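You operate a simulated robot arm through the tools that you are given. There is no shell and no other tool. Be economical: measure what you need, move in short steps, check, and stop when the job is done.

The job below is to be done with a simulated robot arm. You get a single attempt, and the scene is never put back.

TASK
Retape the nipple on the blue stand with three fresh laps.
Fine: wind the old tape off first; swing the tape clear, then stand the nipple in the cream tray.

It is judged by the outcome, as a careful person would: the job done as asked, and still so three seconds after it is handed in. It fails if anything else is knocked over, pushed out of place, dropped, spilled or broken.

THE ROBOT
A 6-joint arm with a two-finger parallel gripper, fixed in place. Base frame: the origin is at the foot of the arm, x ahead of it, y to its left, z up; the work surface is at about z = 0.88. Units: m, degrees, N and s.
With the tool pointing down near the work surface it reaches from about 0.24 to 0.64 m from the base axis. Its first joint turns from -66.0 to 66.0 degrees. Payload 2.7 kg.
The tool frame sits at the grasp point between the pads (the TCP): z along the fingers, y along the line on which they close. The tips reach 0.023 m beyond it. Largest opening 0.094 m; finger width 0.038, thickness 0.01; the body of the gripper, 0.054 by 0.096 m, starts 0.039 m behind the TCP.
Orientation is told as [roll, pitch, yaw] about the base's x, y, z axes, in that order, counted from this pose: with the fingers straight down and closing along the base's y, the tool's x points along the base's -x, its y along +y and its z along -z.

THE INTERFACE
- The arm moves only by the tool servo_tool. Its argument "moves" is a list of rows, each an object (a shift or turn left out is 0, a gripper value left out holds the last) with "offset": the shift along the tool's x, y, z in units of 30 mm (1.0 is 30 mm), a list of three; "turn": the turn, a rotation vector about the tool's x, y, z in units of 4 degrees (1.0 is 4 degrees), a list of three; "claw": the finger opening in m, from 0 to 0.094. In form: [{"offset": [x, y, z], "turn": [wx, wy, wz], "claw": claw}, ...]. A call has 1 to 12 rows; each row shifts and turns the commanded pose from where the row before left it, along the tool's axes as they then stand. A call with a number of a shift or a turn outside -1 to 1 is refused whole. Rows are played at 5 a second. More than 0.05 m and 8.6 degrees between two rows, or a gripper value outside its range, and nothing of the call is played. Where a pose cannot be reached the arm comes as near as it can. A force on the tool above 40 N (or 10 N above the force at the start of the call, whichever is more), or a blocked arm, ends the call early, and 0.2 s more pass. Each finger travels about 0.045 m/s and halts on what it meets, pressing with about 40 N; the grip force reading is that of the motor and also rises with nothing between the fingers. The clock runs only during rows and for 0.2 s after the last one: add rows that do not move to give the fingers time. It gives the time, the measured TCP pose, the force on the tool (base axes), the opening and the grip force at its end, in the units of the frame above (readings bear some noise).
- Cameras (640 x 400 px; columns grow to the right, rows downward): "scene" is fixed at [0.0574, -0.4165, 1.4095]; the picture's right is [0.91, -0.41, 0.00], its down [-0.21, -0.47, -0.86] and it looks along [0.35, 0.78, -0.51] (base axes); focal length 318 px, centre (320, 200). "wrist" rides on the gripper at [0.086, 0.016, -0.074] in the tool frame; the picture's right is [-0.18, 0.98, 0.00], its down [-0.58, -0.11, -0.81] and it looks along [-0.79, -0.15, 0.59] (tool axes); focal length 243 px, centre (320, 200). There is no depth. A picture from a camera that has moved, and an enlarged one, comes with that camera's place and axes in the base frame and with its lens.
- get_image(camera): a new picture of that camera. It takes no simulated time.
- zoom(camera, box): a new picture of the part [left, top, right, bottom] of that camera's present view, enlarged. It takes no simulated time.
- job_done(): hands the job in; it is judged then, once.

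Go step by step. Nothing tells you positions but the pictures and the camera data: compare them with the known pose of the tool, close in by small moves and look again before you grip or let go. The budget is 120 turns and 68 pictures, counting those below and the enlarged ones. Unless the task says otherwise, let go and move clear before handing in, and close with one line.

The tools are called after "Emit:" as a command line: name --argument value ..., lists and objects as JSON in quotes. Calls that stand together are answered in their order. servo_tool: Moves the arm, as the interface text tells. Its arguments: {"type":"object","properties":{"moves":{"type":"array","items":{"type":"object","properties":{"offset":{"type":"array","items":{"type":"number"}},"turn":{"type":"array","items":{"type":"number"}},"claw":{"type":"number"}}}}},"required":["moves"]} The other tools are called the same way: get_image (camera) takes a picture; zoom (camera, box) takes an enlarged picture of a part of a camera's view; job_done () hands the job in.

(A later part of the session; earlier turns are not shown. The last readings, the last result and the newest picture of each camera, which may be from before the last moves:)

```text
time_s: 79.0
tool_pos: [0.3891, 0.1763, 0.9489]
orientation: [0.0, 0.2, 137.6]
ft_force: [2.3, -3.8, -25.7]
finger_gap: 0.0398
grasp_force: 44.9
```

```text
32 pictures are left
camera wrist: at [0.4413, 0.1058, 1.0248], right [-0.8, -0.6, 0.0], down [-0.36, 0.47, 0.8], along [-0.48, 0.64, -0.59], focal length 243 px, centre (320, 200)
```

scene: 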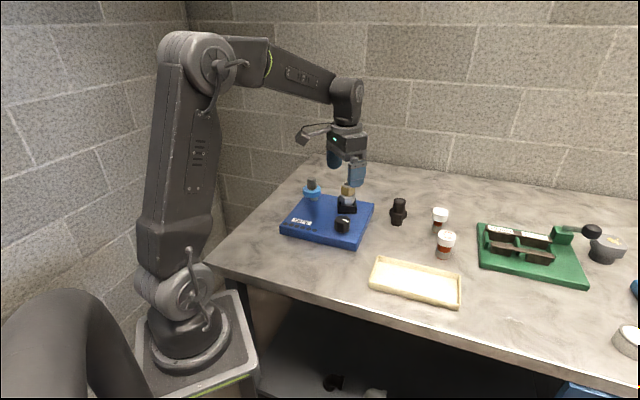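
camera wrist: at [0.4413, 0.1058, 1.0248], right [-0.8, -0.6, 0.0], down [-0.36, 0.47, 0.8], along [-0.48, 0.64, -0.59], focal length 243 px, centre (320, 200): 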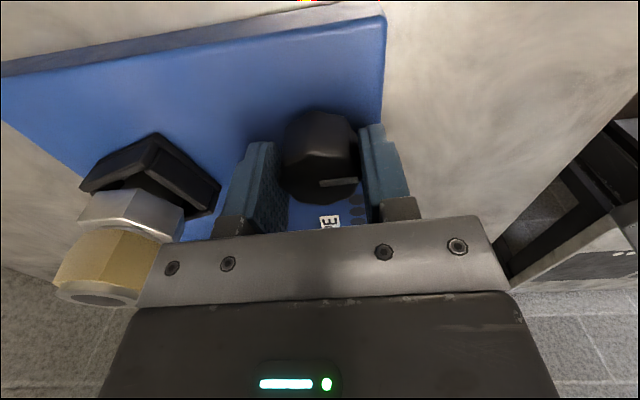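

The knob follows without slip and tape is still on. I finish this stroke, return the open hand to yaw ≈ -40°, regrip and turn to the counter-clockwise stop.

Emit:
servo_tool --moves '[{"turn": [0, 0, -1]}, {"turn": [0, 0, -1]}, {"turn": [0, 0, -1]}, {"turn": [0, 0, -1]}, {"turn": [0, 0, -1]}, {"turn": [0, 0, -1]}, {"turn": [0, 0, -1]}, {"turn": [0, 0, -1]}, {"turn": [0, 0, -1]}, {"turn": [0, 0, -1]}, {"turn": [0, 0, -1]}, {"turn": [0, 0, -1]}]'

Emit:
servo_tool --moves '[{"claw": 0.06}, {"claw": 0.06}, {"turn": [0, 0, 1]}, {"turn": [0, 0, 1]}, {"turn": [0, 0, 1]}, {"turn": [0, 0, 1]}, {"turn": [0, 0, 1]}, {"turn": [0, 0, 1]}, {"turn": [0, 0, 1]}, {"turn": [0, 0, 1]}, {"turn": [0, 0, 1]}, {"turn": [0, 0, 1]}]'

Emit:
servo_tool --moves '[{"turn": [0, 0, 1]}, {"turn": [0, 0, 1]}, {"turn": [0, 0, 1]}, {"turn": [0, 0, 1]}, {"turn": [0, 0, 1]}, {"turn": [0, 0, 1]}, {"turn": [0, 0, 1]}, {"turn": [0, 0, 1]}, {"turn": [0, 0, 1]}, {"turn": [0, 0, 1]}, {"turn": [0, 0, 1]}, {"turn": [0, 0, 1]}]'

Emit:
servo_tool --moves '[{"turn": [0, 0, 1]}, {"turn": [0, 0, 1]}, {"turn": [0, 0, 1]}, {"turn": [0, 0, 1]}, {"turn": [0, 0, 1]}, {"turn": [0, 0, 1]}, {"turn": [0, 0, 1]}, {"turn": [0, 0, 1]}, {"turn": [0, 0, 1]}, {"turn": [0, 0, 1]}, {"turn": [0, 0, 1]}, {"turn": [0, 0, 1]}]'

Emit:
servo_tool --moves '[{"turn": [0, 0, 1]}, {"turn": [0, 0, 1]}, {"turn": [0, 0, 1]}, {"turn": [0, 0, 1]}, {"turn": [0, 0, 1]}, {"turn": [0, 0, 1]}, {"turn": [0, 0, 1]}, {"turn": [0, 0, 1]}, {"turn": [0, 0, 1]}, {"turn": [0, 0, 1]}, {"turn": [0, 0, 1]}, {"turn": [0, 0, 1]}]'

Emit:
servo_tool --moves '[{"turn": [0, 0, 1]}, {"turn": [0, 0, 1]}, {"turn": [0, 0, 1]}, {"turn": [0, 0, 1]}, {}, {"claw": 0.03}, {"claw": 0.03}, {"claw": 0.03}, {"claw": 0.03}]'

Emit:
zoom --camera "wrist" --box '[220, 60, 640, 330]'

```text
time_s: 81.6
tool_pos: [0.3894, 0.1755, 0.9495]
orientation: [0.1, 0.1, -174.4]
ft_force: [2.1, -6.8, -20.7]
finger_gap: 0.04
grasp_force: 45.0
```

```text
time_s: 84.2
tool_pos: [0.3886, 0.1773, 0.95]
orientation: [0.0, 0.2, 145.5]
ft_force: [-0.2, -0.3, -0.1]
finger_gap: 0.0599
grasp_force: 0.0
```

```text
time_s: 86.8
tool_pos: [0.3887, 0.178, 0.9499]
orientation: [-0.2, 0.1, 97.4]
ft_force: [-0.1, -1.1, 0.4]
finger_gap: 0.0599
grasp_force: 0.1
```

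```text
time_s: 89.4
tool_pos: [0.3894, 0.1772, 0.9492]
orientation: [-0.1, 0.1, 49.6]
ft_force: [0.7, -0.3, -0.2]
finger_gap: 0.0601
grasp_force: 0.1
```

```text
time_s: 92.0
tool_pos: [0.3891, 0.1766, 0.9509]
orientation: [-0.1, -0.2, 1.4]
ft_force: [-0.2, -0.2, 0.2]
finger_gap: 0.0599
grasp_force: 0.2
```

```text
time_s: 94.0
tool_pos: [0.3896, 0.1767, 0.951]
orientation: [-0.1, -0.1, -14.6]
ft_force: [-0.1, -1.8, 0.4]
finger_gap: 0.0391
grasp_force: 45.4
```

```text
1.48 times, centred on (430, 195) of wrist
camera zoom: at [0.309, 0.2133, 1.0248], right [0.42, 0.91, 0.0], down [0.53, -0.25, 0.81], along [0.73, -0.34, -0.59], focal length 359 px, centre (157, 207)
```

zoom: 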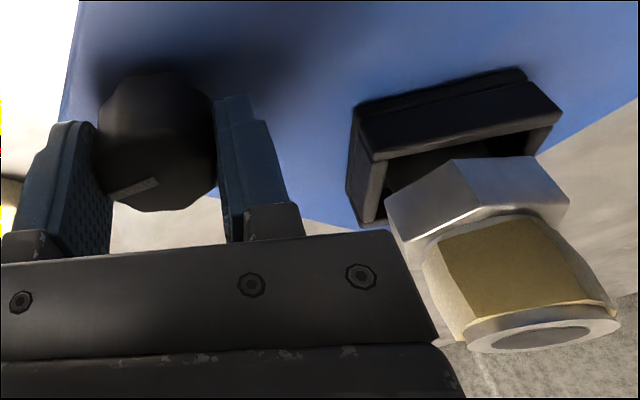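

Tape still on; pointer ≈ -86°. I turn counter-clockwise about 145° to the stop and look again.

Emit:
servo_tool --moves '[{"turn": [0, 0, -1]}, {"turn": [0, 0, -1]}, {"turn": [0, 0, -1]}, {"turn": [0, 0, -1]}, {"turn": [0, 0, -1]}, {"turn": [0, 0, -1]}, {"turn": [0, 0, -1]}, {"turn": [0, 0, -1]}, {"turn": [0, 0, -1]}, {"turn": [0, 0, -1]}, {"turn": [0, 0, -1]}, {"turn": [0, 0, -1]}]'

Emit:
servo_tool --moves '[{"turn": [0, 0, -1]}, {"turn": [0, 0, -1]}, {"turn": [0, 0, -1]}, {"turn": [0, 0, -1]}, {"turn": [0, 0, -1]}, {"turn": [0, 0, -1]}, {"turn": [0, 0, -1]}, {"turn": [0, 0, -1]}, {"turn": [0, 0, -1]}, {"turn": [0, 0, -1]}, {"turn": [0, 0, -1]}, {"turn": [0, 0, -1]}]'

Emit:
servo_tool --moves '[{"turn": [0, 0, -1]}, {"turn": [0, 0, -1]}, {"turn": [0, 0, -1]}, {"turn": [0, 0, -1]}, {"turn": [0, 0, -1]}, {"turn": [0, 0, -1]}, {"turn": [0, 0, -1]}, {"turn": [0, 0, -1]}, {"turn": [0, 0, -1]}, {"turn": [0, 0, -1]}, {"turn": [0, 0, -1]}, {"turn": [0, 0, -1]}]'

Emit:
get_image --camera "wrist"

```text
time_s: 96.6
tool_pos: [0.389, 0.1771, 0.9502]
orientation: [-0.2, -0.1, 33.8]
ft_force: [1.5, 2.9, 8.0]
finger_gap: 0.0389
grasp_force: 45.2
```

```text
time_s: 99.2
tool_pos: [0.389, 0.1765, 0.9507]
orientation: [-0.2, 0.1, 81.6]
ft_force: [4.6, 0.9, 9.1]
finger_gap: 0.0385
grasp_force: 45.0
```

```text
time_s: 101.8
tool_pos: [0.3889, 0.1765, 0.9501]
orientation: [0.0, 0.3, 129.6]
ft_force: [4.3, -4.6, 0.2]
finger_gap: 0.0386
grasp_force: 45.6
```

```text
30 pictures are left
camera wrist: at [0.4309, 0.0991, 1.0252], right [-0.87, -0.48, 0.0], down [-0.29, 0.52, 0.8], along [-0.39, 0.7, -0.59], focal length 243 px, centre (320, 200)
```

wrist: 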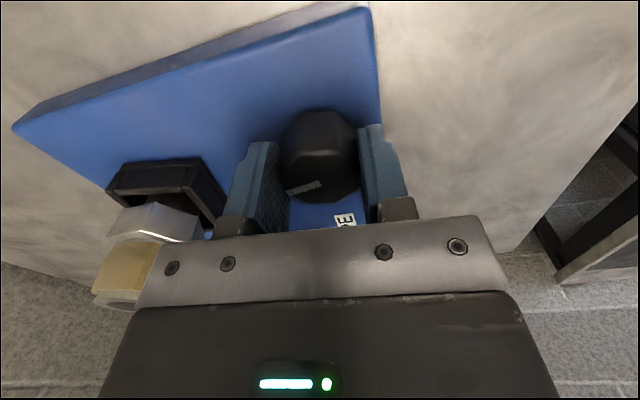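

The knob is back at the counter-clockwise stop and old tape still shows, so I make a full clockwise pass with checks to accumulate the other way.

Emit:
servo_tool --moves '[{"turn": [0, 0, 1]}, {"turn": [0, 0, 1]}, {"turn": [0, 0, 1]}, {"turn": [0, 0, 1]}, {"turn": [0, 0, 1]}, {"turn": [0, 0, 1]}, {"turn": [0, 0, 1]}, {"turn": [0, 0, 1]}, {"turn": [0, 0, 1]}, {"turn": [0, 0, 1]}, {"turn": [0, 0, 1]}, {"turn": [0, 0, 1]}]'

Emit:
servo_tool --moves '[{"turn": [0, 0, 1]}, {"turn": [0, 0, 1]}, {"turn": [0, 0, 1]}, {"turn": [0, 0, 1]}, {"turn": [0, 0, 1]}, {"turn": [0, 0, 1]}, {"turn": [0, 0, 1]}, {"turn": [0, 0, 1]}, {"turn": [0, 0, 1]}, {"turn": [0, 0, 1]}, {"turn": [0, 0, 1]}, {"turn": [0, 0, 1]}]'

Emit:
servo_tool --moves '[{"turn": [0, 0, 1]}, {"turn": [0, 0, 1]}, {"turn": [0, 0, 1]}, {"turn": [0, 0, 1]}, {"turn": [0, 0, 1]}, {"turn": [0, 0, 1]}, {"turn": [0, 0, 1]}, {"turn": [0, 0, 1]}, {"turn": [0, 0, 1]}, {"turn": [0, 0, 1]}, {"turn": [0, 0, 1]}, {"turn": [0, 0, 1]}]'

Emit:
servo_tool --moves '[{"turn": [0, 0, 1]}, {"turn": [0, 0, 1]}, {"turn": [0, 0, 1]}, {"turn": [0, 0, 1]}, {"turn": [0, 0, 1]}, {"turn": [0, 0, 1]}]'

Emit:
zoom --camera "wrist" --box '[220, 60, 640, 330]'

```text
time_s: 104.4
tool_pos: [0.3882, 0.1767, 0.9497]
orientation: [-0.2, 0.0, 81.4]
ft_force: [13.0, -4.7, -7.2]
finger_gap: 0.0388
grasp_force: 44.9
```

```text
time_s: 107.0
tool_pos: [0.3894, 0.1765, 0.9507]
orientation: [-0.2, -0.1, 33.5]
ft_force: [-1.5, -7.8, 10.8]
finger_gap: 0.0386
grasp_force: 44.7
```

```text
time_s: 109.6
tool_pos: [0.3883, 0.1761, 0.9501]
orientation: [-0.1, 0.0, -14.6]
ft_force: [-3.6, -3.6, -6.8]
finger_gap: 0.0386
grasp_force: 45.1
```

```text
time_s: 111.0
tool_pos: [0.389, 0.1765, 0.9495]
orientation: [0.0, -0.2, -38.4]
ft_force: [4.2, -7.4, -8.6]
finger_gap: 0.0385
grasp_force: 45.1
```

```text
1.48 times, centred on (430, 195) of wrist
camera zoom: at [0.3303, 0.2428, 1.0245], right [0.76, 0.65, 0.0], down [0.38, -0.45, 0.81], along [0.53, -0.61, -0.59], focal length 359 px, centre (157, 207)
```

zoom: 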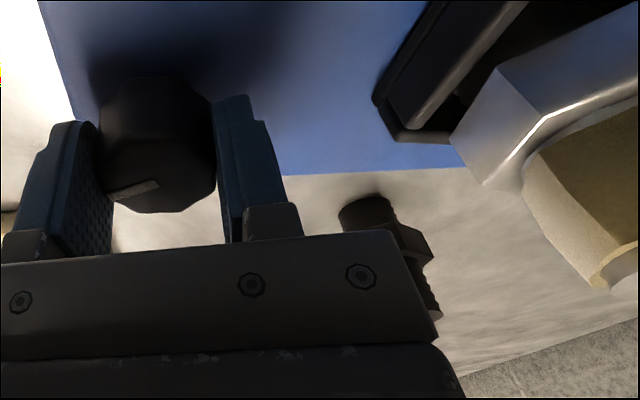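

Still unchanged. I return the open hand to yaw ≈ 194°, regrip and finish the clockwise pass.

Emit:
servo_tool --moves '[{"claw": 0.06}, {"claw": 0.06}, {"turn": [0, 0, -1]}, {"turn": [0, 0, -1]}, {"turn": [0, 0, -1]}, {"turn": [0, 0, -1]}, {"turn": [0, 0, -1]}, {"turn": [0, 0, -1]}, {"turn": [0, 0, -1]}, {"turn": [0, 0, -1]}, {"turn": [0, 0, -1]}, {"turn": [0, 0, -1]}]'

Emit:
servo_tool --moves '[{"turn": [0, 0, -1]}, {"turn": [0, 0, -1]}, {"turn": [0, 0, -1]}, {"turn": [0, 0, -1]}, {"turn": [0, 0, -1]}, {"turn": [0, 0, -1]}, {"turn": [0, 0, -1]}, {"turn": [0, 0, -1]}, {"turn": [0, 0, -1]}, {"turn": [0, 0, -1]}, {"turn": [0, 0, -1]}, {"turn": [0, 0, -1]}]'

Emit:
servo_tool --moves '[{"turn": [0, 0, -1]}, {"turn": [0, 0, -1]}, {"turn": [0, 0, -1]}, {"turn": [0, 0, -1]}, {"turn": [0, 0, -1]}, {"turn": [0, 0, -1]}, {"turn": [0, 0, -1]}, {"turn": [0, 0, -1]}, {"turn": [0, 0, -1]}, {"turn": [0, 0, -1]}, {"turn": [0, 0, -1]}, {"turn": [0, 0, -1]}]'

Emit:
servo_tool --moves '[{"turn": [0, 0, -1]}, {"turn": [0, 0, -1]}, {"turn": [0, 0, -1]}, {"turn": [0, 0, -1]}, {"turn": [0, 0, -1]}, {"turn": [0, 0, -1]}, {"turn": [0, 0, -1]}, {"turn": [0, 0, -1]}, {"turn": [0, 0, -1]}, {"turn": [0, 0, -1]}, {"turn": [0, 0, -1]}, {"turn": [0, 0, -1]}]'

Emit:
servo_tool --moves '[{"turn": [0, 0, -1]}, {"turn": [0, 0, -1]}, {"turn": [0, 0, -1]}, {"turn": [0, 0, -1]}, {"turn": [0, 0, -1]}, {"turn": [0, 0, -1]}, {"turn": [0, 0, -1]}, {"turn": [0, 0, -1]}, {"claw": 0.03}, {"claw": 0.03}, {"claw": 0.03}]'

Emit:
servo_tool --moves '[{}, {"turn": [0, 0, 1]}, {"turn": [0, 0, 1]}, {"turn": [0, 0, 1]}, {"turn": [0, 0, 1]}, {"turn": [0, 0, 1]}, {"turn": [0, 0, 1]}, {"turn": [0, 0, 1]}, {"turn": [0, 0, 1]}, {"turn": [0, 0, 1]}, {"turn": [0, 0, 1]}, {"turn": [0, 0, 1]}]'

Emit:
servo_tool --moves '[{"turn": [0, 0, 1]}, {"turn": [0, 0, 1]}, {"turn": [0, 0, 1]}, {"turn": [0, 0, 1]}, {"turn": [0, 0, 1]}, {"turn": [0, 0, 1]}, {"turn": [0, 0, 1]}, {"turn": [0, 0, 1]}, {"turn": [0, 0, 1]}, {"turn": [0, 0, 1]}, {"turn": [0, 0, 1]}, {"turn": [0, 0, 1]}]'

Emit:
servo_tool --moves '[{"turn": [0, 0, 1]}, {"turn": [0, 0, 1]}, {"turn": [0, 0, 1]}, {"turn": [0, 0, 1]}, {"turn": [0, 0, 1]}, {"turn": [0, 0, 1]}, {"turn": [0, 0, 1]}, {"turn": [0, 0, 1]}, {"turn": [0, 0, 1]}, {"turn": [0, 0, 1]}, {"turn": [0, 0, 1]}, {"turn": [0, 0, 1]}]'

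Emit:
servo_tool --moves '[{"turn": [0, 0, 1]}, {"turn": [0, 0, 1]}, {"turn": [0, 0, 1]}, {"turn": [0, 0, 1]}, {"turn": [0, 0, 1]}, {"turn": [0, 0, 1]}, {"turn": [0, 0, 1]}, {"turn": [0, 0, 1]}]'

Emit:
zoom --camera "wrist" --box '[220, 60, 640, 330]'

```text
time_s: 113.6
tool_pos: [0.3895, 0.1767, 0.9505]
orientation: [-0.1, 0.0, 1.6]
ft_force: [-0.3, 0.3, -0.3]
finger_gap: 0.06
grasp_force: 0.1
```

```text
time_s: 116.2
tool_pos: [0.3883, 0.1763, 0.9508]
orientation: [-0.2, 0.0, 49.6]
ft_force: [1.0, -0.3, 0.4]
finger_gap: 0.0598
grasp_force: 0.1
```

```text
time_s: 118.8
tool_pos: [0.3903, 0.1765, 0.95]
orientation: [-0.1, 0.2, 97.6]
ft_force: [0.0, 0.3, 0.6]
finger_gap: 0.0598
grasp_force: 0.0
```

```text
time_s: 121.4
tool_pos: [0.389, 0.1773, 0.9503]
orientation: [-0.1, 0.2, 145.7]
ft_force: [0.7, -0.1, 0.3]
finger_gap: 0.0603
grasp_force: 0.0
```

```text
time_s: 123.8
tool_pos: [0.3902, 0.1778, 0.9507]
orientation: [0.1, 0.1, 177.5]
ft_force: [-0.4, -3.4, 0.8]
finger_gap: 0.0393
grasp_force: 45.3
```

```text
time_s: 126.4
tool_pos: [0.3885, 0.1766, 0.9502]
orientation: [0.0, 0.3, 133.6]
ft_force: [-2.8, 2.0, -1.6]
finger_gap: 0.0392
grasp_force: 45.0
```

```text
time_s: 129.0
tool_pos: [0.3885, 0.1768, 0.9505]
orientation: [-0.2, 0.1, 85.4]
ft_force: [-1.7, 1.5, 6.4]
finger_gap: 0.0392
grasp_force: 44.7
```

```text
time_s: 131.6
tool_pos: [0.389, 0.1769, 0.9485]
orientation: [-0.2, -0.2, 37.4]
ft_force: [5.7, 0.8, -2.5]
finger_gap: 0.0386
grasp_force: 44.7
```

```text
time_s: 133.4
tool_pos: [0.3887, 0.1782, 0.9492]
orientation: [-0.1, -0.1, 5.4]
ft_force: [18.8, -3.3, -8.6]
finger_gap: 0.0386
grasp_force: 44.9
```

```text
1.48 times, centred on (430, 195) of wrist
camera zoom: at [0.3013, 0.1842, 1.0244], right [0.09, 1.0, 0.0], down [0.59, -0.05, 0.81], along [0.8, -0.07, -0.59], focal length 359 px, centre (157, 207)
```

zoom: 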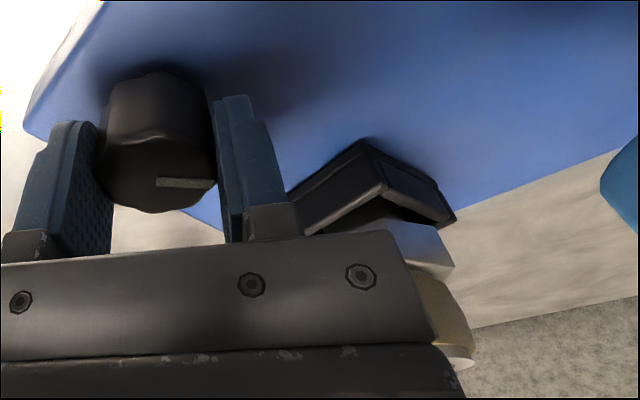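

At the clockwise stop the tape is still there, so the roll probably must be engaged. I release, lift and move above the roll's handle at about (0.350, 0.290).

Emit:
servo_tool --moves '[{"claw": 0.06}, {"claw": 0.06}, {"offset": [0, 0, -1]}, {"offset": [0, 0, -1]}, {"offset": [0, 0, -1], "turn": [0, 0, -1]}, {"offset": [0, 0, -1], "turn": [0, 0, -1]}, {"offset": [0, 0, -1], "turn": [0, 0, -1]}, {"turn": [0, 0, -1]}, {"turn": [0, 0, -1]}, {"turn": [0, 0, -1]}, {"turn": [0, 0, -1]}, {"turn": [0, 0, -1]}]'

Emit:
servo_tool --moves '[{"turn": [0, 0, -1]}, {"turn": [0, 0, -1]}, {"turn": [0, 0, -1]}, {"turn": [0, 0, -1]}, {"turn": [0, 0, -1]}, {"turn": [0, 0, -1]}, {"turn": [0, 0, -1]}, {"offset": [-0.73, 0.675, 0]}, {"offset": [-0.73, 0.675, 0]}, {"offset": [-0.73, 0.675, 0]}, {"offset": [-0.72, 0.675, 0]}, {}]'

Emit:
get_image --camera "wrist"

```text
time_s: 136.0
tool_pos: [0.3878, 0.1778, 1.1012]
orientation: [-0.2, 0.0, 37.6]
ft_force: [-0.7, 0.1, -0.5]
finger_gap: 0.0599
grasp_force: 0.0
```

```text
time_s: 138.6
tool_pos: [0.35, 0.2902, 1.1004]
orientation: [-0.2, 0.2, 65.6]
ft_force: [0.5, 0.2, 0.4]
finger_gap: 0.0598
grasp_force: 0.1
```

```text
27 pictures are left
camera wrist: at [0.2991, 0.2178, 1.1743], right [-0.82, 0.57, 0.0], down [0.34, 0.49, 0.81], along [0.47, 0.66, -0.59], focal length 243 px, centre (320, 200)
```

wrist: 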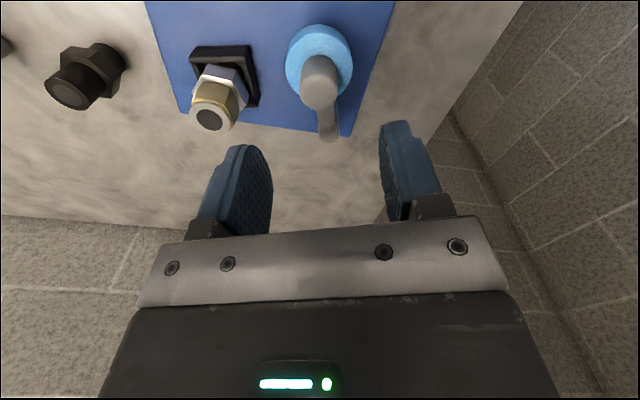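

The handle is centred right below. I descend and grip it.

Emit:
servo_tool --moves '[{"offset": [0.03, 0, 0.9]}, {"offset": [0, 0, 0.9]}, {"offset": [0, 0, 0.65]}, {}, {"claw": 0.015}, {"claw": 0.015}, {"claw": 0.015}, {"claw": 0.015}, {"claw": 0.015}]'

Emit:
get_image --camera "wrist"

```text
time_s: 140.6
tool_pos: [0.352, 0.2904, 1.026]
orientation: [-0.2, 0.0, 65.5]
ft_force: [5.0, -1.7, -2.5]
finger_gap: 0.0252
grasp_force: 44.7
```

```text
26 pictures are left
camera wrist: at [0.3002, 0.2174, 1.1003], right [-0.82, 0.58, 0.0], down [0.34, 0.49, 0.81], along [0.47, 0.66, -0.59], focal length 243 px, centre (320, 200)
```

wrist: 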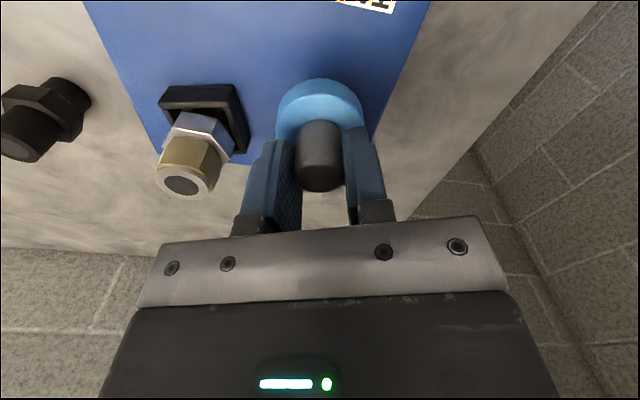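

The handle is held. I swing it along the arc about the post toward the nipple, in steps with force checks.

Emit:
servo_tool --moves '[{"offset": [-0.0065, -0.185, 0], "turn": [0, 0, -1]}, {"offset": [-0.0065, -0.185, 0], "turn": [0, 0, -1]}, {"offset": [-0.0065, -0.185, 0], "turn": [0, 0, -1]}, {"offset": [-0.0065, -0.185, 0], "turn": [0, 0, -1]}, {"offset": [-0.0065, -0.185, 0], "turn": [0, 0, -1]}]'

Emit:
servo_tool --moves '[{"offset": [-0.0065, -0.185, 0], "turn": [0, 0, -1]}, {"offset": [-0.0065, -0.185, 0], "turn": [0, 0, -1]}, {"offset": [-0.0065, -0.185, 0], "turn": [0, 0, -1]}, {"offset": [-0.0065, -0.185, 0], "turn": [0, 0, -1]}, {"offset": [-0.0065, -0.185, 0], "turn": [0, 0, -1]}]'

Emit:
get_image --camera "wrist"

```text
time_s: 141.8
tool_pos: [0.3774, 0.2813, 1.0263]
orientation: [-0.1, 0.2, 85.5]
ft_force: [3.5, -15.0, -8.2]
finger_gap: 0.0249
grasp_force: 44.5
```

```text
time_s: 143.0
tool_pos: [0.4057, 0.2842, 1.0255]
orientation: [0.1, 0.3, 105.5]
ft_force: [6.2, -25.3, -14.8]
finger_gap: 0.0249
grasp_force: 44.8
```

```text
25 pictures are left
camera wrist: at [0.4128, 0.195, 1.1008], right [-1.0, -0.09, 0.0], down [-0.05, 0.59, 0.8], along [-0.07, 0.8, -0.6], focal length 243 px, centre (320, 200)
```

wrist: 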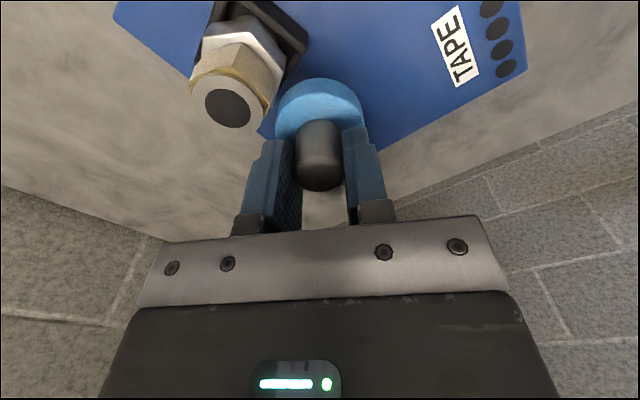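

The roll swings freely toward the nipple; small radial load is relieved. I continue until contact.

Emit:
servo_tool --moves '[{"offset": [0.05, -0.185, 0], "turn": [0, 0, -1]}, {"offset": [-0.0065, -0.185, 0], "turn": [0, 0, -1]}, {"offset": [-0.0065, -0.1, 0], "turn": [0, 0, -0.5]}]'

Emit:
servo_tool --moves '[{"offset": [-0.0065, -0.1, 0], "turn": [0, 0, -0.5]}, {"offset": [-0.0065, -0.1, 0], "turn": [0, 0, -0.5]}, {}]'

Emit:
get_image --camera "wrist"

```text
time_s: 143.7
tool_pos: [0.4128, 0.2853, 1.0256]
orientation: [1.0, 0.3, 113.7]
ft_force: [-10.0, -8.2, 4.2]
finger_gap: 0.0257
grasp_force: 45.3
stopped in row 3: the force on the tool passed its limit (the readings are from after the stop); the commanded pose is now the measured one
```

```text
time_s: 144.2
tool_pos: [0.4118, 0.2863, 1.0255]
orientation: [1.8, 0.3, 116.4]
ft_force: [-15.0, -8.0, 6.3]
finger_gap: 0.0259
grasp_force: 45.3
stopped in row 2: the force on the tool passed its limit (the readings are from after the stop); the commanded pose is now the measured one
```

```text
24 pictures are left
camera wrist: at [0.4374, 0.2021, 1.101], right [-0.96, -0.27, 0.03], down [-0.14, 0.58, 0.8], along [-0.23, 0.76, -0.6], focal length 243 px, centre (320, 200)
```

wrist: 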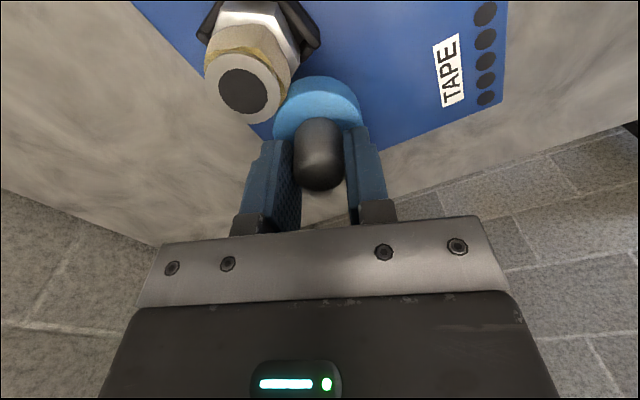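

The roll met the nipple at (0.412, 0.286). I release the handle, lift and look.

Emit:
servo_tool --moves '[{"claw": 0.05}, {"claw": 0.05}, {"claw": 0.05}, {"offset": [0, 0, -1]}, {"offset": [0, 0, -1], "turn": [0.45, -0.05, 0]}, {"offset": [0, 0, -1]}]'

Emit:
get_image --camera "wrist"

Emit:
zoom --camera "scene" --box '[270, 165, 390, 255]'

```text
time_s: 145.6
tool_pos: [0.4119, 0.2866, 1.116]
orientation: [-0.2, 0.1, 116.4]
ft_force: [0.1, -0.3, 0.3]
finger_gap: 0.0498
grasp_force: 0.1
```

```text
23 pictures are left
camera wrist: at [0.4368, 0.2006, 1.1907], right [-0.96, -0.27, 0.0], down [-0.16, 0.57, 0.81], along [-0.22, 0.78, -0.59], focal length 243 px, centre (320, 200)
```

wrist: 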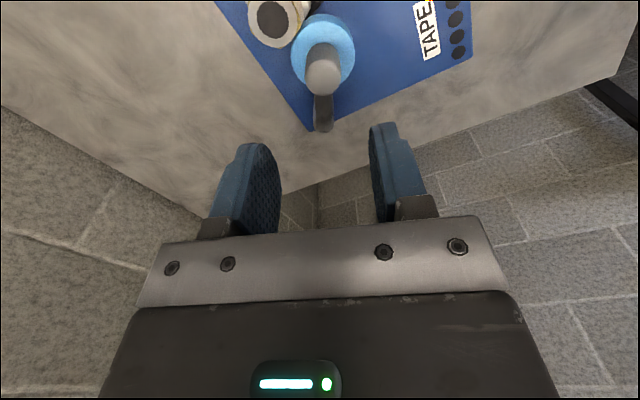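

```text
4.44 times, centred on (330, 210) of scene
camera zoom: at [0.0574, -0.4165, 1.4095], right [0.91, -0.41, 0.0], down [-0.21, -0.47, -0.86], along [0.35, 0.78, -0.51], focal length 1412 px, centre (276, 156)
```

zoom: 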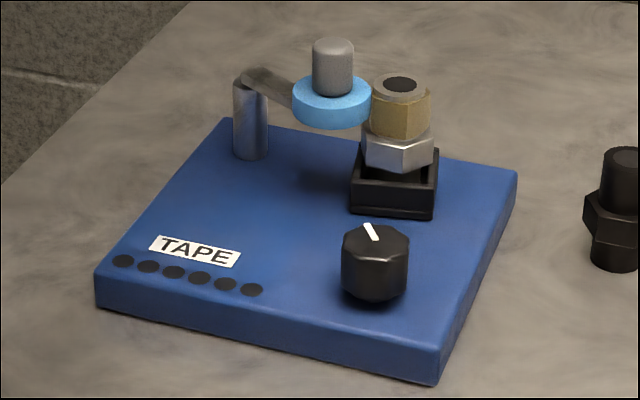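

The roll stays against the nipple. I return to the knob (at its clockwise stop) and turn counter-clockwise with the roll engaged, watching the tape.

Emit:
servo_tool --moves '[{"offset": [0.73, 0.58, 0], "claw": 0.06}, {"offset": [0.73, 0.58, 0]}, {"offset": [0.73, 0.58, 0]}, {"offset": [0.74, 0.57, 0]}, {}]'

Emit:
servo_tool --moves '[{"offset": [0, 0, 0.95]}, {"offset": [0, 0, 0.95]}, {"offset": [0, 0, 0.95]}, {"offset": [0, 0, 0.95]}, {"offset": [0, 0, 0.95]}, {"offset": [0, 0, 0.78]}, {"claw": 0.03}, {"claw": 0.03}, {"claw": 0.03}, {"claw": 0.03}]'

Emit:
servo_tool --moves '[{"turn": [0, 0, -1]}, {"turn": [0, 0, -1]}, {"turn": [0, 0, -1]}, {"turn": [0, 0, -1]}, {"turn": [0, 0, -1]}, {"turn": [0, 0, -1]}]'

Emit:
get_image --camera "wrist"

```text
time_s: 146.8
tool_pos: [0.3882, 0.1784, 1.1153]
orientation: [-0.2, 0.1, 116.4]
ft_force: [-0.6, -0.2, -0.1]
finger_gap: 0.0597
grasp_force: 0.0
```

```text
time_s: 149.0
tool_pos: [0.3897, 0.1779, 0.9486]
orientation: [0.3, 0.0, 116.4]
ft_force: [-26.0, -9.5, 1.5]
finger_gap: 0.0417
grasp_force: 13.1
```

```text
time_s: 150.4
tool_pos: [0.3912, 0.1758, 0.9476]
orientation: [0.4, 0.2, 140.4]
ft_force: [-15.5, -20.8, 0.5]
finger_gap: 0.0411
grasp_force: 12.6
```

```text
21 pictures are left
camera wrist: at [0.447, 0.1078, 1.0231], right [-0.77, -0.64, 0.0], down [-0.38, 0.46, 0.8], along [-0.52, 0.62, -0.59], focal length 243 px, centre (320, 200)
```

wrist: 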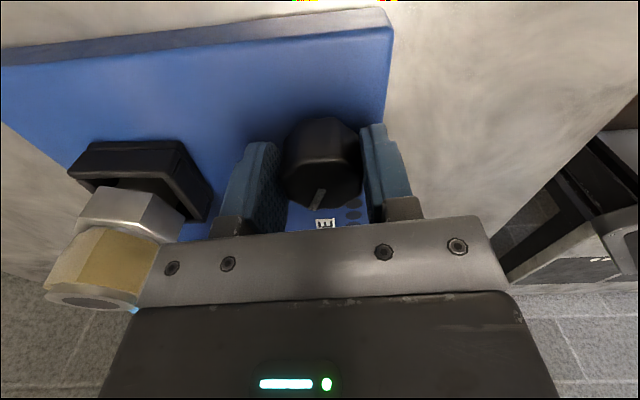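

Grip looked weak; I recentre, regrip and continue counter-clockwise.

Emit:
servo_tool --moves '[{"claw": 0.06}, {"claw": 0.06, "offset": [0, 0.05, 0]}, {"claw": 0.025}, {"claw": 0.025}, {"claw": 0.025}, {"claw": 0.025}, {"claw": 0.025}]'

Emit:
servo_tool --moves '[{"turn": [0, 0, -1]}, {"turn": [0, 0, -1]}, {"turn": [0, 0, -1]}, {"turn": [0, 0, -1]}, {"turn": [0, 0, -1]}, {"turn": [0, 0, -1]}, {"turn": [0, 0, -1]}, {"turn": [0, 0, -1]}, {"turn": [0, 0, -1]}, {"turn": [0, 0, -1]}, {"turn": [0, 0, -1]}, {"turn": [0, 0, -1]}]'

Emit:
get_image --camera "wrist"

```text
time_s: 152.0
tool_pos: [0.3913, 0.1747, 0.9477]
orientation: [0.1, 0.1, 140.3]
ft_force: [-16.6, -24.9, 7.6]
finger_gap: 0.04
grasp_force: 45.0
```

```text
time_s: 154.6
tool_pos: [0.3912, 0.1768, 0.9493]
orientation: [0.0, 0.3, -171.5]
ft_force: [1.8, -14.0, -3.5]
finger_gap: 0.0399
grasp_force: 45.5
```

```text
20 pictures are left
camera wrist: at [0.4781, 0.173, 1.0238], right [-0.04, -1.0, 0.0], down [-0.59, 0.02, 0.8], along [-0.8, 0.03, -0.6], focal length 243 px, centre (320, 200)
```

wrist: 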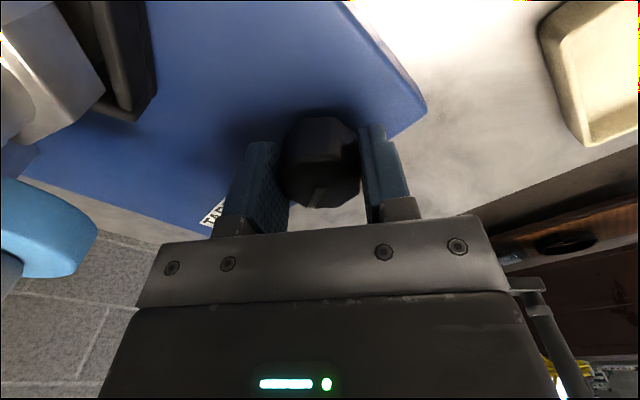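

I release, lift and check the tape after this partial engaged turn.

Emit:
servo_tool --moves '[{"claw": 0.06}, {"claw": 0.06}, {"offset": [0, 0, -1]}, {"offset": [0, 0, -1]}, {"offset": [0.8, 0, -1]}, {"offset": [0.8, 0.6, -1]}, {"offset": [0.8, 0.8, 0]}, {"offset": [0.5, 0.8, 0]}]'

Emit:
zoom --camera "scene" --box '[300, 165, 380, 245]'

```text
time_s: 156.4
tool_pos: [0.486, 0.125, 1.0705]
orientation: [0.2, 0.2, -171.7]
ft_force: [0.3, -0.7, 0.5]
finger_gap: 0.0598
grasp_force: 0.0
```

```text
5.00 times, centred on (340, 205) of scene
camera zoom: at [0.0574, -0.4165, 1.4095], right [0.91, -0.41, 0.0], down [-0.21, -0.47, -0.86], along [0.35, 0.78, -0.51], focal length 1588 px, centre (220, 175)
```

zoom: 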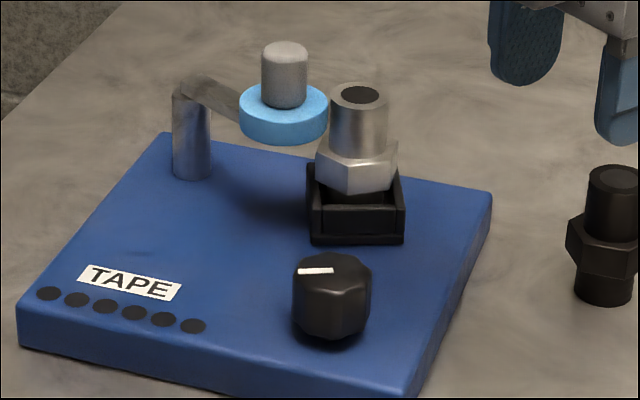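

The old tan tape is gone: engaged, counter-clockwise knob turns wind it off. I now bring the knob on to its counter-clockwise stop (still engaged, purging any remainder) to get the full stroke for winding on.

Emit:
servo_tool --moves '[{"turn": [0, 0, 1]}, {"turn": [0, 0, 1]}, {"turn": [0, 0, 1]}, {"turn": [0, 0, 1]}, {"turn": [0, 0, 1]}, {"turn": [0, 0, 1]}, {"turn": [0, 0, 1]}, {"turn": [0, 0, 1]}, {"turn": [0, 0, 1]}, {"turn": [0, 0, 1]}, {"turn": [0, 0, 1]}, {"turn": [0, 0, 1]}]'

Emit:
servo_tool --moves '[{"turn": [0, 0, 1]}, {"turn": [0, 0, 1]}, {"turn": [0, 0, 1]}, {"turn": [0, 0, 1]}, {"turn": [0, 0, 1]}, {"turn": [0, 0, 1]}, {"turn": [0, 0, 1]}, {"turn": [0, 0, 1]}, {"turn": [0, 0, 1]}, {"turn": [0, 0, 1]}, {"turn": [0, 0, 1]}, {"turn": [0, 0, 1]}]'

Emit:
servo_tool --moves '[{"turn": [0, 0, 1]}, {"turn": [0, 0, 1]}, {"turn": [0, 0, 1]}, {"turn": [0, 0, 1]}, {"turn": [0, 0, 1]}, {"turn": [0, 0, 1]}, {"turn": [0, 0, 1]}, {"turn": [0, 0, 1]}, {"turn": [0, 0, 1]}, {"turn": [0, 0, 1]}, {"turn": [0, 0, 1]}, {"turn": [0, 0, 1]}]'

Emit:
servo_tool --moves '[{"turn": [0, 0, 1]}, {"turn": [0, 0, 1]}, {"turn": [0, 0, 1]}, {"turn": [0, 0, 1]}, {"turn": [0, 0, 1]}, {"turn": [0, 0, 1]}, {"turn": [0, 0, 1]}, {"turn": [0, 0, 1]}, {"turn": [0, 0, 1]}, {"turn": [0, 0, 1]}, {"turn": [0, 0, 1]}, {"turn": [0, 0, 1]}]'

Emit:
servo_tool --moves '[{"turn": [0, 0, 1]}, {"turn": [0, 0, 1]}, {"turn": [0, 0, 1]}, {"turn": [0, 0, 1]}, {"turn": [0, 0, 1]}, {"turn": [0, 0, 1]}, {"turn": [0, 0, 1]}, {"turn": [0, 0, 1]}, {"turn": [0, 0, 1]}, {"turn": [0, 0, 1]}, {"turn": [0, 0, 1]}, {"turn": [0, 0, 1]}]'

Emit:
servo_tool --moves '[{"turn": [0, 0, 1]}, {"turn": [0, 0, 1]}, {"turn": [0, 0, 1]}, {"turn": [0, 0, 1]}, {"turn": [0, 0, 0.6]}]'

```text
time_s: 159.0
tool_pos: [0.4872, 0.1257, 1.0687]
orientation: [-0.2, 0.2, 140.3]
ft_force: [-0.9, -0.3, 0.2]
finger_gap: 0.0602
grasp_force: 0.1
```

```text
time_s: 161.6
tool_pos: [0.4877, 0.125, 1.0692]
orientation: [-0.3, 0.0, 92.3]
ft_force: [-0.1, -0.8, -0.6]
finger_gap: 0.0602
grasp_force: 0.0
```

```text
time_s: 164.2
tool_pos: [0.4872, 0.124, 1.0694]
orientation: [-0.2, -0.3, 44.3]
ft_force: [0.0, -0.2, 0.0]
finger_gap: 0.06
grasp_force: 0.1
```

```text
time_s: 166.8
tool_pos: [0.4873, 0.1246, 1.07]
orientation: [0.0, -0.1, -3.7]
ft_force: [-0.2, -0.5, 0.8]
finger_gap: 0.0598
grasp_force: 0.1
```

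```text
time_s: 169.4
tool_pos: [0.4861, 0.1248, 1.07]
orientation: [0.3, -0.1, -51.7]
ft_force: [0.3, 0.8, -0.3]
finger_gap: 0.06
grasp_force: 0.1
```

```text
time_s: 170.6
tool_pos: [0.4877, 0.1228, 1.0696]
orientation: [0.2, -0.2, -70.1]
ft_force: [0.8, 0.7, 0.2]
finger_gap: 0.0596
grasp_force: 0.1
```

I back off to yaw -60° for camera clearance from the handle, go to the knob and grip it.

Emit:
servo_tool --moves '[{"turn": [0, 0, -1]}, {"turn": [0, 0, -1]}, {"turn": [0, 0, -0.52]}, {"offset": [0.79, -0.49, 0]}, {"offset": [0.79, -0.49, 0]}, {"offset": [0.79, -0.49, 0]}, {"offset": [0.78, -0.48, 0]}, {}]'

Emit:
servo_tool --moves '[{"offset": [0, 0, 0.8]}, {"offset": [0, 0, 0.8]}, {"offset": [0, 0, 0.8]}, {"offset": [0, 0, 0.8]}, {"offset": [0, 0, 0.76]}, {}, {"claw": 0.025}, {"claw": 0.025}, {"claw": 0.025}, {"claw": 0.025}, {"claw": 0.025}]'

Emit:
get_image --camera "wrist"

```text
time_s: 172.4
tool_pos: [0.3881, 0.1767, 1.0698]
orientation: [0.2, -0.2, -59.9]
ft_force: [-0.3, -0.2, 1.0]
finger_gap: 0.06
grasp_force: 0.0
```

```text
time_s: 174.8
tool_pos: [0.3889, 0.1756, 0.9495]
orientation: [0.3, -0.1, -59.8]
ft_force: [-1.9, 0.1, -3.4]
finger_gap: 0.0392
grasp_force: 44.8
```

```text
18 pictures are left
camera wrist: at [0.3586, 0.2592, 1.0235], right [0.94, 0.33, 0.0], down [0.19, -0.56, 0.81], along [0.27, -0.76, -0.59], focal length 243 px, centre (320, 200)
```

wrist: 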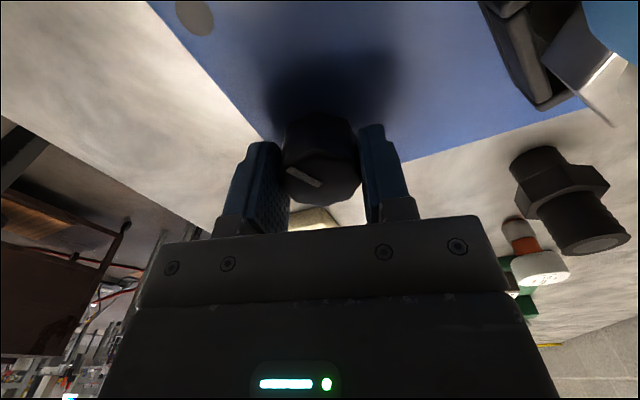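

Good grip, pointer ≈ 154°. I turn counter-clockwise about 256° toward the stop.

Emit:
servo_tool --moves '[{"turn": [0, 0, -1]}, {"turn": [0, 0, -1]}, {"turn": [0, 0, -1]}, {"turn": [0, 0, -1]}, {"turn": [0, 0, -1]}, {"turn": [0, 0, -1]}, {"turn": [0, 0, -1]}, {"turn": [0, 0, -1]}, {"turn": [0, 0, -1]}, {"turn": [0, 0, -1]}, {"turn": [0, 0, -1]}, {"turn": [0, 0, -1]}]'

Emit:
servo_tool --moves '[{"turn": [0, 0, -1]}, {"turn": [0, 0, -1]}, {"turn": [0, 0, -1]}, {"turn": [0, 0, -1]}, {"turn": [0, 0, -1]}, {"turn": [0, 0, -1]}, {"turn": [0, 0, -1]}, {"turn": [0, 0, -1]}, {"turn": [0, 0, -1]}, {"turn": [0, 0, -1]}, {"turn": [0, 0, -1]}, {"turn": [0, 0, -1]}]'

Emit:
servo_tool --moves '[{"turn": [0, 0, -1]}, {"turn": [0, 0, -1]}, {"turn": [0, 0, -1]}, {"turn": [0, 0, -1]}, {"turn": [0, 0, -1]}, {"turn": [0, 0, -1]}, {"turn": [0, 0, -1]}, {"turn": [0, 0, -1]}, {"turn": [0, 0, -1]}, {"turn": [0, 0, -1]}, {"turn": [0, 0, -1]}, {"turn": [0, 0, -1]}]'

Emit:
servo_tool --moves '[{"turn": [0, 0, -1]}, {"turn": [0, 0, -1]}, {"turn": [0, 0, -1]}, {"turn": [0, 0, -1]}, {"turn": [0, 0, -1]}, {"turn": [0, 0, -1]}, {"turn": [0, 0, -1]}, {"turn": [0, 0, -1]}, {"turn": [0, 0, -1]}, {"turn": [0, 0, -1]}, {"turn": [0, 0, -1]}, {"turn": [0, 0, -1]}]'

Emit:
servo_tool --moves '[{"turn": [0, 0, -1]}, {"turn": [0, 0, -1]}, {"turn": [0, 0, -1]}, {"turn": [0, 0, -1]}, {"turn": [0, 0, -1]}, {"turn": [0, 0, -1]}, {"turn": [0, 0, -1]}, {"turn": [0, 0, -1]}, {"turn": [0, 0, -1]}, {"turn": [0, 0, -1]}, {"turn": [0, 0, -1]}, {"turn": [0, 0, -1]}]'

Emit:
get_image --camera "wrist"

```text
time_s: 177.4
tool_pos: [0.3884, 0.1762, 0.9492]
orientation: [0.1, -0.2, -11.9]
ft_force: [-5.2, 5.6, -22.3]
finger_gap: 0.0389
grasp_force: 45.1
```

```text
time_s: 180.0
tool_pos: [0.3898, 0.1756, 0.9491]
orientation: [-0.2, -0.1, 36.1]
ft_force: [-4.9, 0.4, -23.5]
finger_gap: 0.0389
grasp_force: 45.0
```

```text
time_s: 182.6
tool_pos: [0.3884, 0.1772, 0.9489]
orientation: [-0.3, 0.2, 84.2]
ft_force: [-5.2, -2.5, -12.6]
finger_gap: 0.039
grasp_force: 44.9
```

```text
time_s: 185.2
tool_pos: [0.3897, 0.177, 0.9504]
orientation: [-0.1, 0.1, 132.2]
ft_force: [-9.8, -10.4, -5.4]
finger_gap: 0.0391
grasp_force: 45.1
```

```text
time_s: 187.8
tool_pos: [0.3883, 0.1765, 0.9502]
orientation: [0.0, 0.1, -179.9]
ft_force: [-4.7, -1.8, -13.4]
finger_gap: 0.0387
grasp_force: 45.2
```

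```text
17 pictures are left
camera wrist: at [0.4747, 0.16, 1.0249], right [-0.18, -0.98, 0.0], down [-0.58, 0.11, 0.8], along [-0.79, 0.15, -0.59], focal length 243 px, centre (320, 200)
```

wrist: 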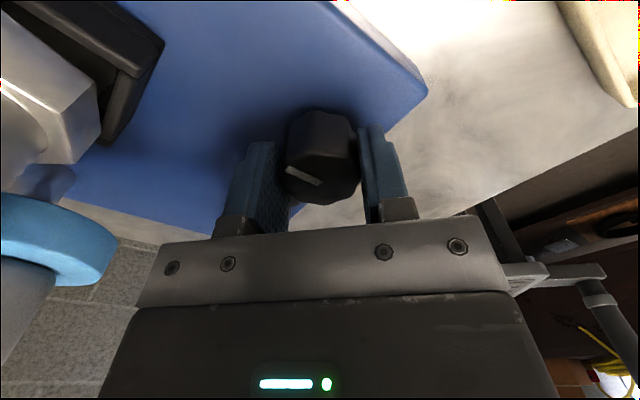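

No slip; pointer ≈ 34°. I go nearly to the stop (pointer ≈ 50°), then start winding clockwise, taking measured steps to fix the gearing.

Emit:
servo_tool --moves '[{"turn": [0, 0, -1]}, {"turn": [0, 0, -1]}, {"turn": [0, 0, -1]}, {"turn": [0, 0, -1]}, {}]'

Emit:
servo_tool --moves '[{"turn": [0, 0, 1]}, {"turn": [0, 0, 1]}, {"turn": [0, 0, 1]}, {"turn": [0, 0, 1]}, {"turn": [0, 0, 1]}, {"turn": [0, 0, 1]}, {"turn": [0, 0, 1]}, {"turn": [0, 0, 1]}, {"turn": [0, 0, 1]}, {}]'

Emit:
get_image --camera "wrist"

Emit:
servo_tool --moves '[{"turn": [0, 0, 1]}, {"turn": [0, 0, 1]}, {"turn": [0, 0, 1]}, {"turn": [0, 0, 1]}, {}]'

Emit:
get_image --camera "wrist"

Emit:
servo_tool --moves '[{"turn": [0, 0, 1]}, {"turn": [0, 0, 1]}, {"turn": [0, 0, 1]}, {"turn": [0, 0, 1]}, {"turn": [0, 0, 1]}, {}]'

Emit:
get_image --camera "wrist"

```text
time_s: 189.0
tool_pos: [0.3897, 0.1773, 0.9494]
orientation: [0.0, 0.6, -163.8]
ft_force: [1.3, 7.7, -11.0]
finger_gap: 0.0395
grasp_force: 44.7
```

```text
time_s: 191.2
tool_pos: [0.3894, 0.1772, 0.9505]
orientation: [0.0, 0.3, 159.9]
ft_force: [8.8, -1.4, -1.4]
finger_gap: 0.039
grasp_force: 44.9
```

```text
16 pictures are left
camera wrist: at [0.4644, 0.131, 1.0253], right [-0.51, -0.86, 0.0], down [-0.51, 0.3, 0.8], along [-0.69, 0.41, -0.6], focal length 243 px, centre (320, 200)
```

wrist: 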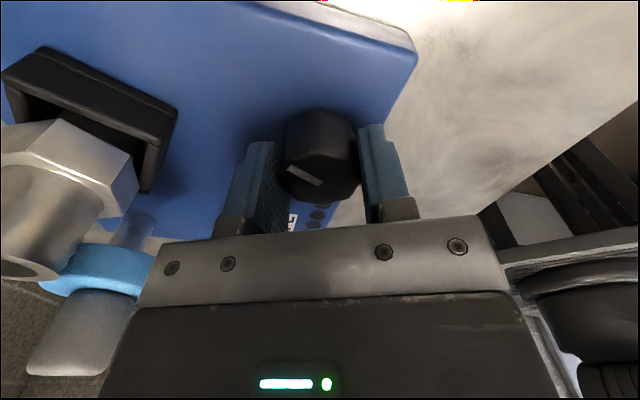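

```text
time_s: 192.4
tool_pos: [0.39, 0.1764, 0.9514]
orientation: [-0.1, 0.2, 143.9]
ft_force: [3.5, -2.2, 6.5]
finger_gap: 0.039
grasp_force: 45.3
```

```text
15 pictures are left
camera wrist: at [0.4487, 0.1117, 1.0251], right [-0.73, -0.69, 0.0], down [-0.41, 0.43, 0.8], along [-0.55, 0.59, -0.59], focal length 243 px, centre (320, 200)
```

wrist: 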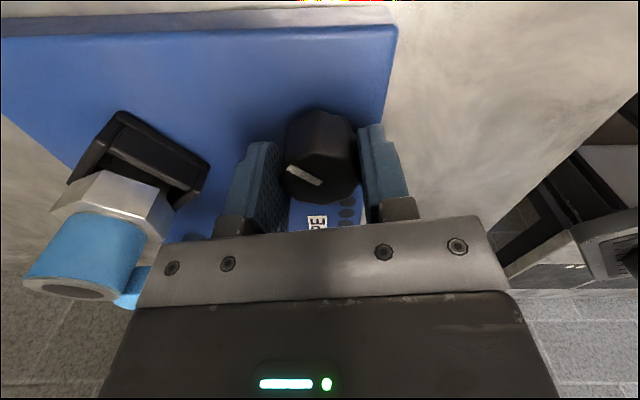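

```text
time_s: 193.8
tool_pos: [0.3888, 0.176, 0.9505]
orientation: [-0.1, 0.2, 124.0]
ft_force: [-2.0, -7.8, 8.0]
finger_gap: 0.039
grasp_force: 45.3
```

```text
14 pictures are left
camera wrist: at [0.4231, 0.0951, 1.0251], right [-0.92, -0.4, 0.0], down [-0.24, 0.54, 0.8], along [-0.32, 0.74, -0.59], focal length 243 px, centre (320, 200)
```

wrist: 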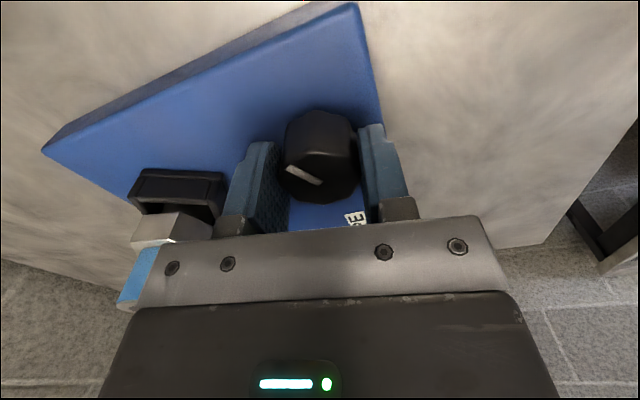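

Fresh blue tape is going on. I continue clockwise to yaw ≈ -60° and then look closely at the nipple and dots to count laps.

Emit:
servo_tool --moves '[{"turn": [0, 0, 1]}, {"turn": [0, 0, 1]}, {"turn": [0, 0, 1]}, {"turn": [0, 0, 1]}, {"turn": [0, 0, 1]}, {"turn": [0, 0, 1]}, {"turn": [0, 0, 1]}, {"turn": [0, 0, 1]}, {"turn": [0, 0, 1]}, {"turn": [0, 0, 1]}, {"turn": [0, 0, 1]}, {"turn": [0, 0, 1]}]'

Emit:
servo_tool --moves '[{"turn": [0, 0, 1]}, {"turn": [0, 0, 1]}, {"turn": [0, 0, 1]}, {"turn": [0, 0, 1]}, {"turn": [0, 0, 1]}, {"turn": [0, 0, 1]}, {"turn": [0, 0, 1]}, {"turn": [0, 0, 1]}, {"turn": [0, 0, 1]}, {"turn": [0, 0, 1]}, {"turn": [0, 0, 1]}, {"turn": [0, 0, 1]}]'

Emit:
zoom --camera "scene" --box '[280, 170, 380, 245]'

```text
time_s: 196.4
tool_pos: [0.389, 0.1762, 0.9496]
orientation: [-0.1, -0.1, 75.9]
ft_force: [-2.3, -0.7, 1.9]
finger_gap: 0.039
grasp_force: 45.0
```

```text
time_s: 199.0
tool_pos: [0.3887, 0.1766, 0.9501]
orientation: [-0.1, -0.3, 28.0]
ft_force: [-3.9, -5.6, 8.7]
finger_gap: 0.0388
grasp_force: 45.0
```

```text
5.33 times, centred on (330, 208) of scene
camera zoom: at [0.0572, -0.4167, 1.4095], right [0.91, -0.41, 0.0], down [-0.21, -0.47, -0.86], along [0.35, 0.78, -0.51], focal length 1694 px, centre (267, 160)
```

zoom: 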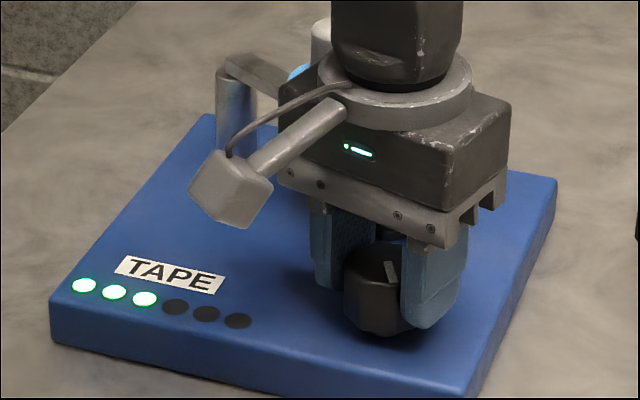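

Three of six lamps are lit, so the lamps count what is wound on. Before going further I release, lift and look at the tape itself.

Emit:
servo_tool --moves '[{"claw": 0.06}, {"claw": 0.06}, {"offset": [0, 0, -1]}, {"offset": [0, 0, -1]}, {"offset": [0.3, 0, -1], "turn": [0, 0, -1]}, {"offset": [0.6, 0, -1], "turn": [0, 0, -1]}, {"offset": [0.9, 0, -1], "turn": [0, 0, -1]}, {"offset": [0.9, 0, 0], "turn": [0, 0, -1]}, {"turn": [0, 0, -1]}, {"turn": [0, 0, -1]}, {"turn": [0, 0, -1]}, {"turn": [0, 0, -1]}]'

Emit:
zoom --camera "scene" --box '[280, 170, 380, 245]'

```text
time_s: 201.6
tool_pos: [0.3221, 0.1298, 1.0991]
orientation: [-0.2, -0.2, 60.1]
ft_force: [-1.2, -0.2, 0.9]
finger_gap: 0.0598
grasp_force: 0.1
```

```text
5.33 times, centred on (330, 208) of scene
camera zoom: at [0.0574, -0.4165, 1.4095], right [0.91, -0.41, 0.0], down [-0.21, -0.47, -0.86], along [0.35, 0.78, -0.51], focal length 1694 px, centre (267, 160)
```

zoom: 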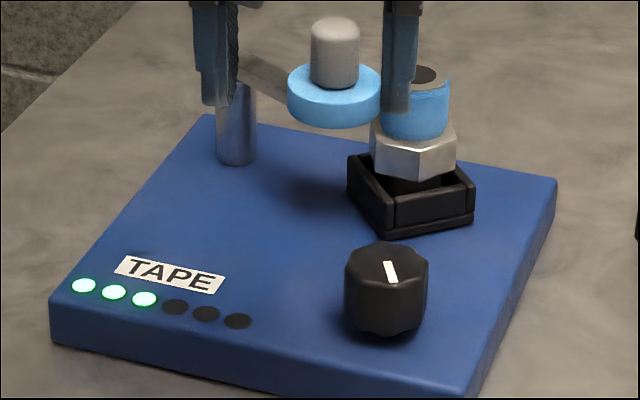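

The lamps hold at three. To measure safely I swing the roll clear first, then decide whether lamps mean full or half laps. I move to the handle.

Emit:
servo_tool --moves '[{"turn": [0, 0, -1]}, {"turn": [0, 0, -1]}, {"turn": [0, 0, -1]}, {"turn": [0, 0, -1]}, {"turn": [0, 0, -1]}, {"turn": [0, 0, -1]}, {"turn": [0, 0, -1]}, {"turn": [0, 0, -1]}, {"turn": [0, 0, -1]}, {"turn": [0, 0, -1]}, {"turn": [0, 0, -1]}, {"turn": [0, 0, -1]}]'

Emit:
servo_tool --moves '[{"turn": [0, 0, -1]}, {"turn": [0, 0, -1]}, {"offset": [-0.56, -0.83, 0]}, {"offset": [-0.56, -0.83, 0]}, {"offset": [-0.56, -0.83, 0]}, {"offset": [-0.56, -0.83, 0]}, {"offset": [-0.56, -0.83, 0]}, {"offset": [-0.56, -0.83, 0]}, {}]'

Emit:
servo_tool --moves '[{"offset": [0, 0, 0.8]}, {"offset": [0, 0, 0.8]}, {"offset": [0, 0, 0.82]}, {}, {"claw": 0.015}, {"claw": 0.015}, {"claw": 0.015}, {"claw": 0.015}, {"claw": 0.015}]'

```text
time_s: 204.2
tool_pos: [0.3248, 0.1308, 1.0995]
orientation: [-0.2, 0.1, 108.2]
ft_force: [-0.6, 0.3, 1.1]
finger_gap: 0.06
grasp_force: 0.0
```

```text
time_s: 206.2
tool_pos: [0.4135, 0.2866, 1.099]
orientation: [-0.2, 0.1, 116.1]
ft_force: [0.0, 0.1, 0.2]
finger_gap: 0.0601
grasp_force: 0.0
```

```text
time_s: 208.2
tool_pos: [0.4123, 0.2852, 1.026]
orientation: [0.0, 0.2, 116.1]
ft_force: [-21.8, -12.7, 0.7]
finger_gap: 0.0256
grasp_force: 44.8
```

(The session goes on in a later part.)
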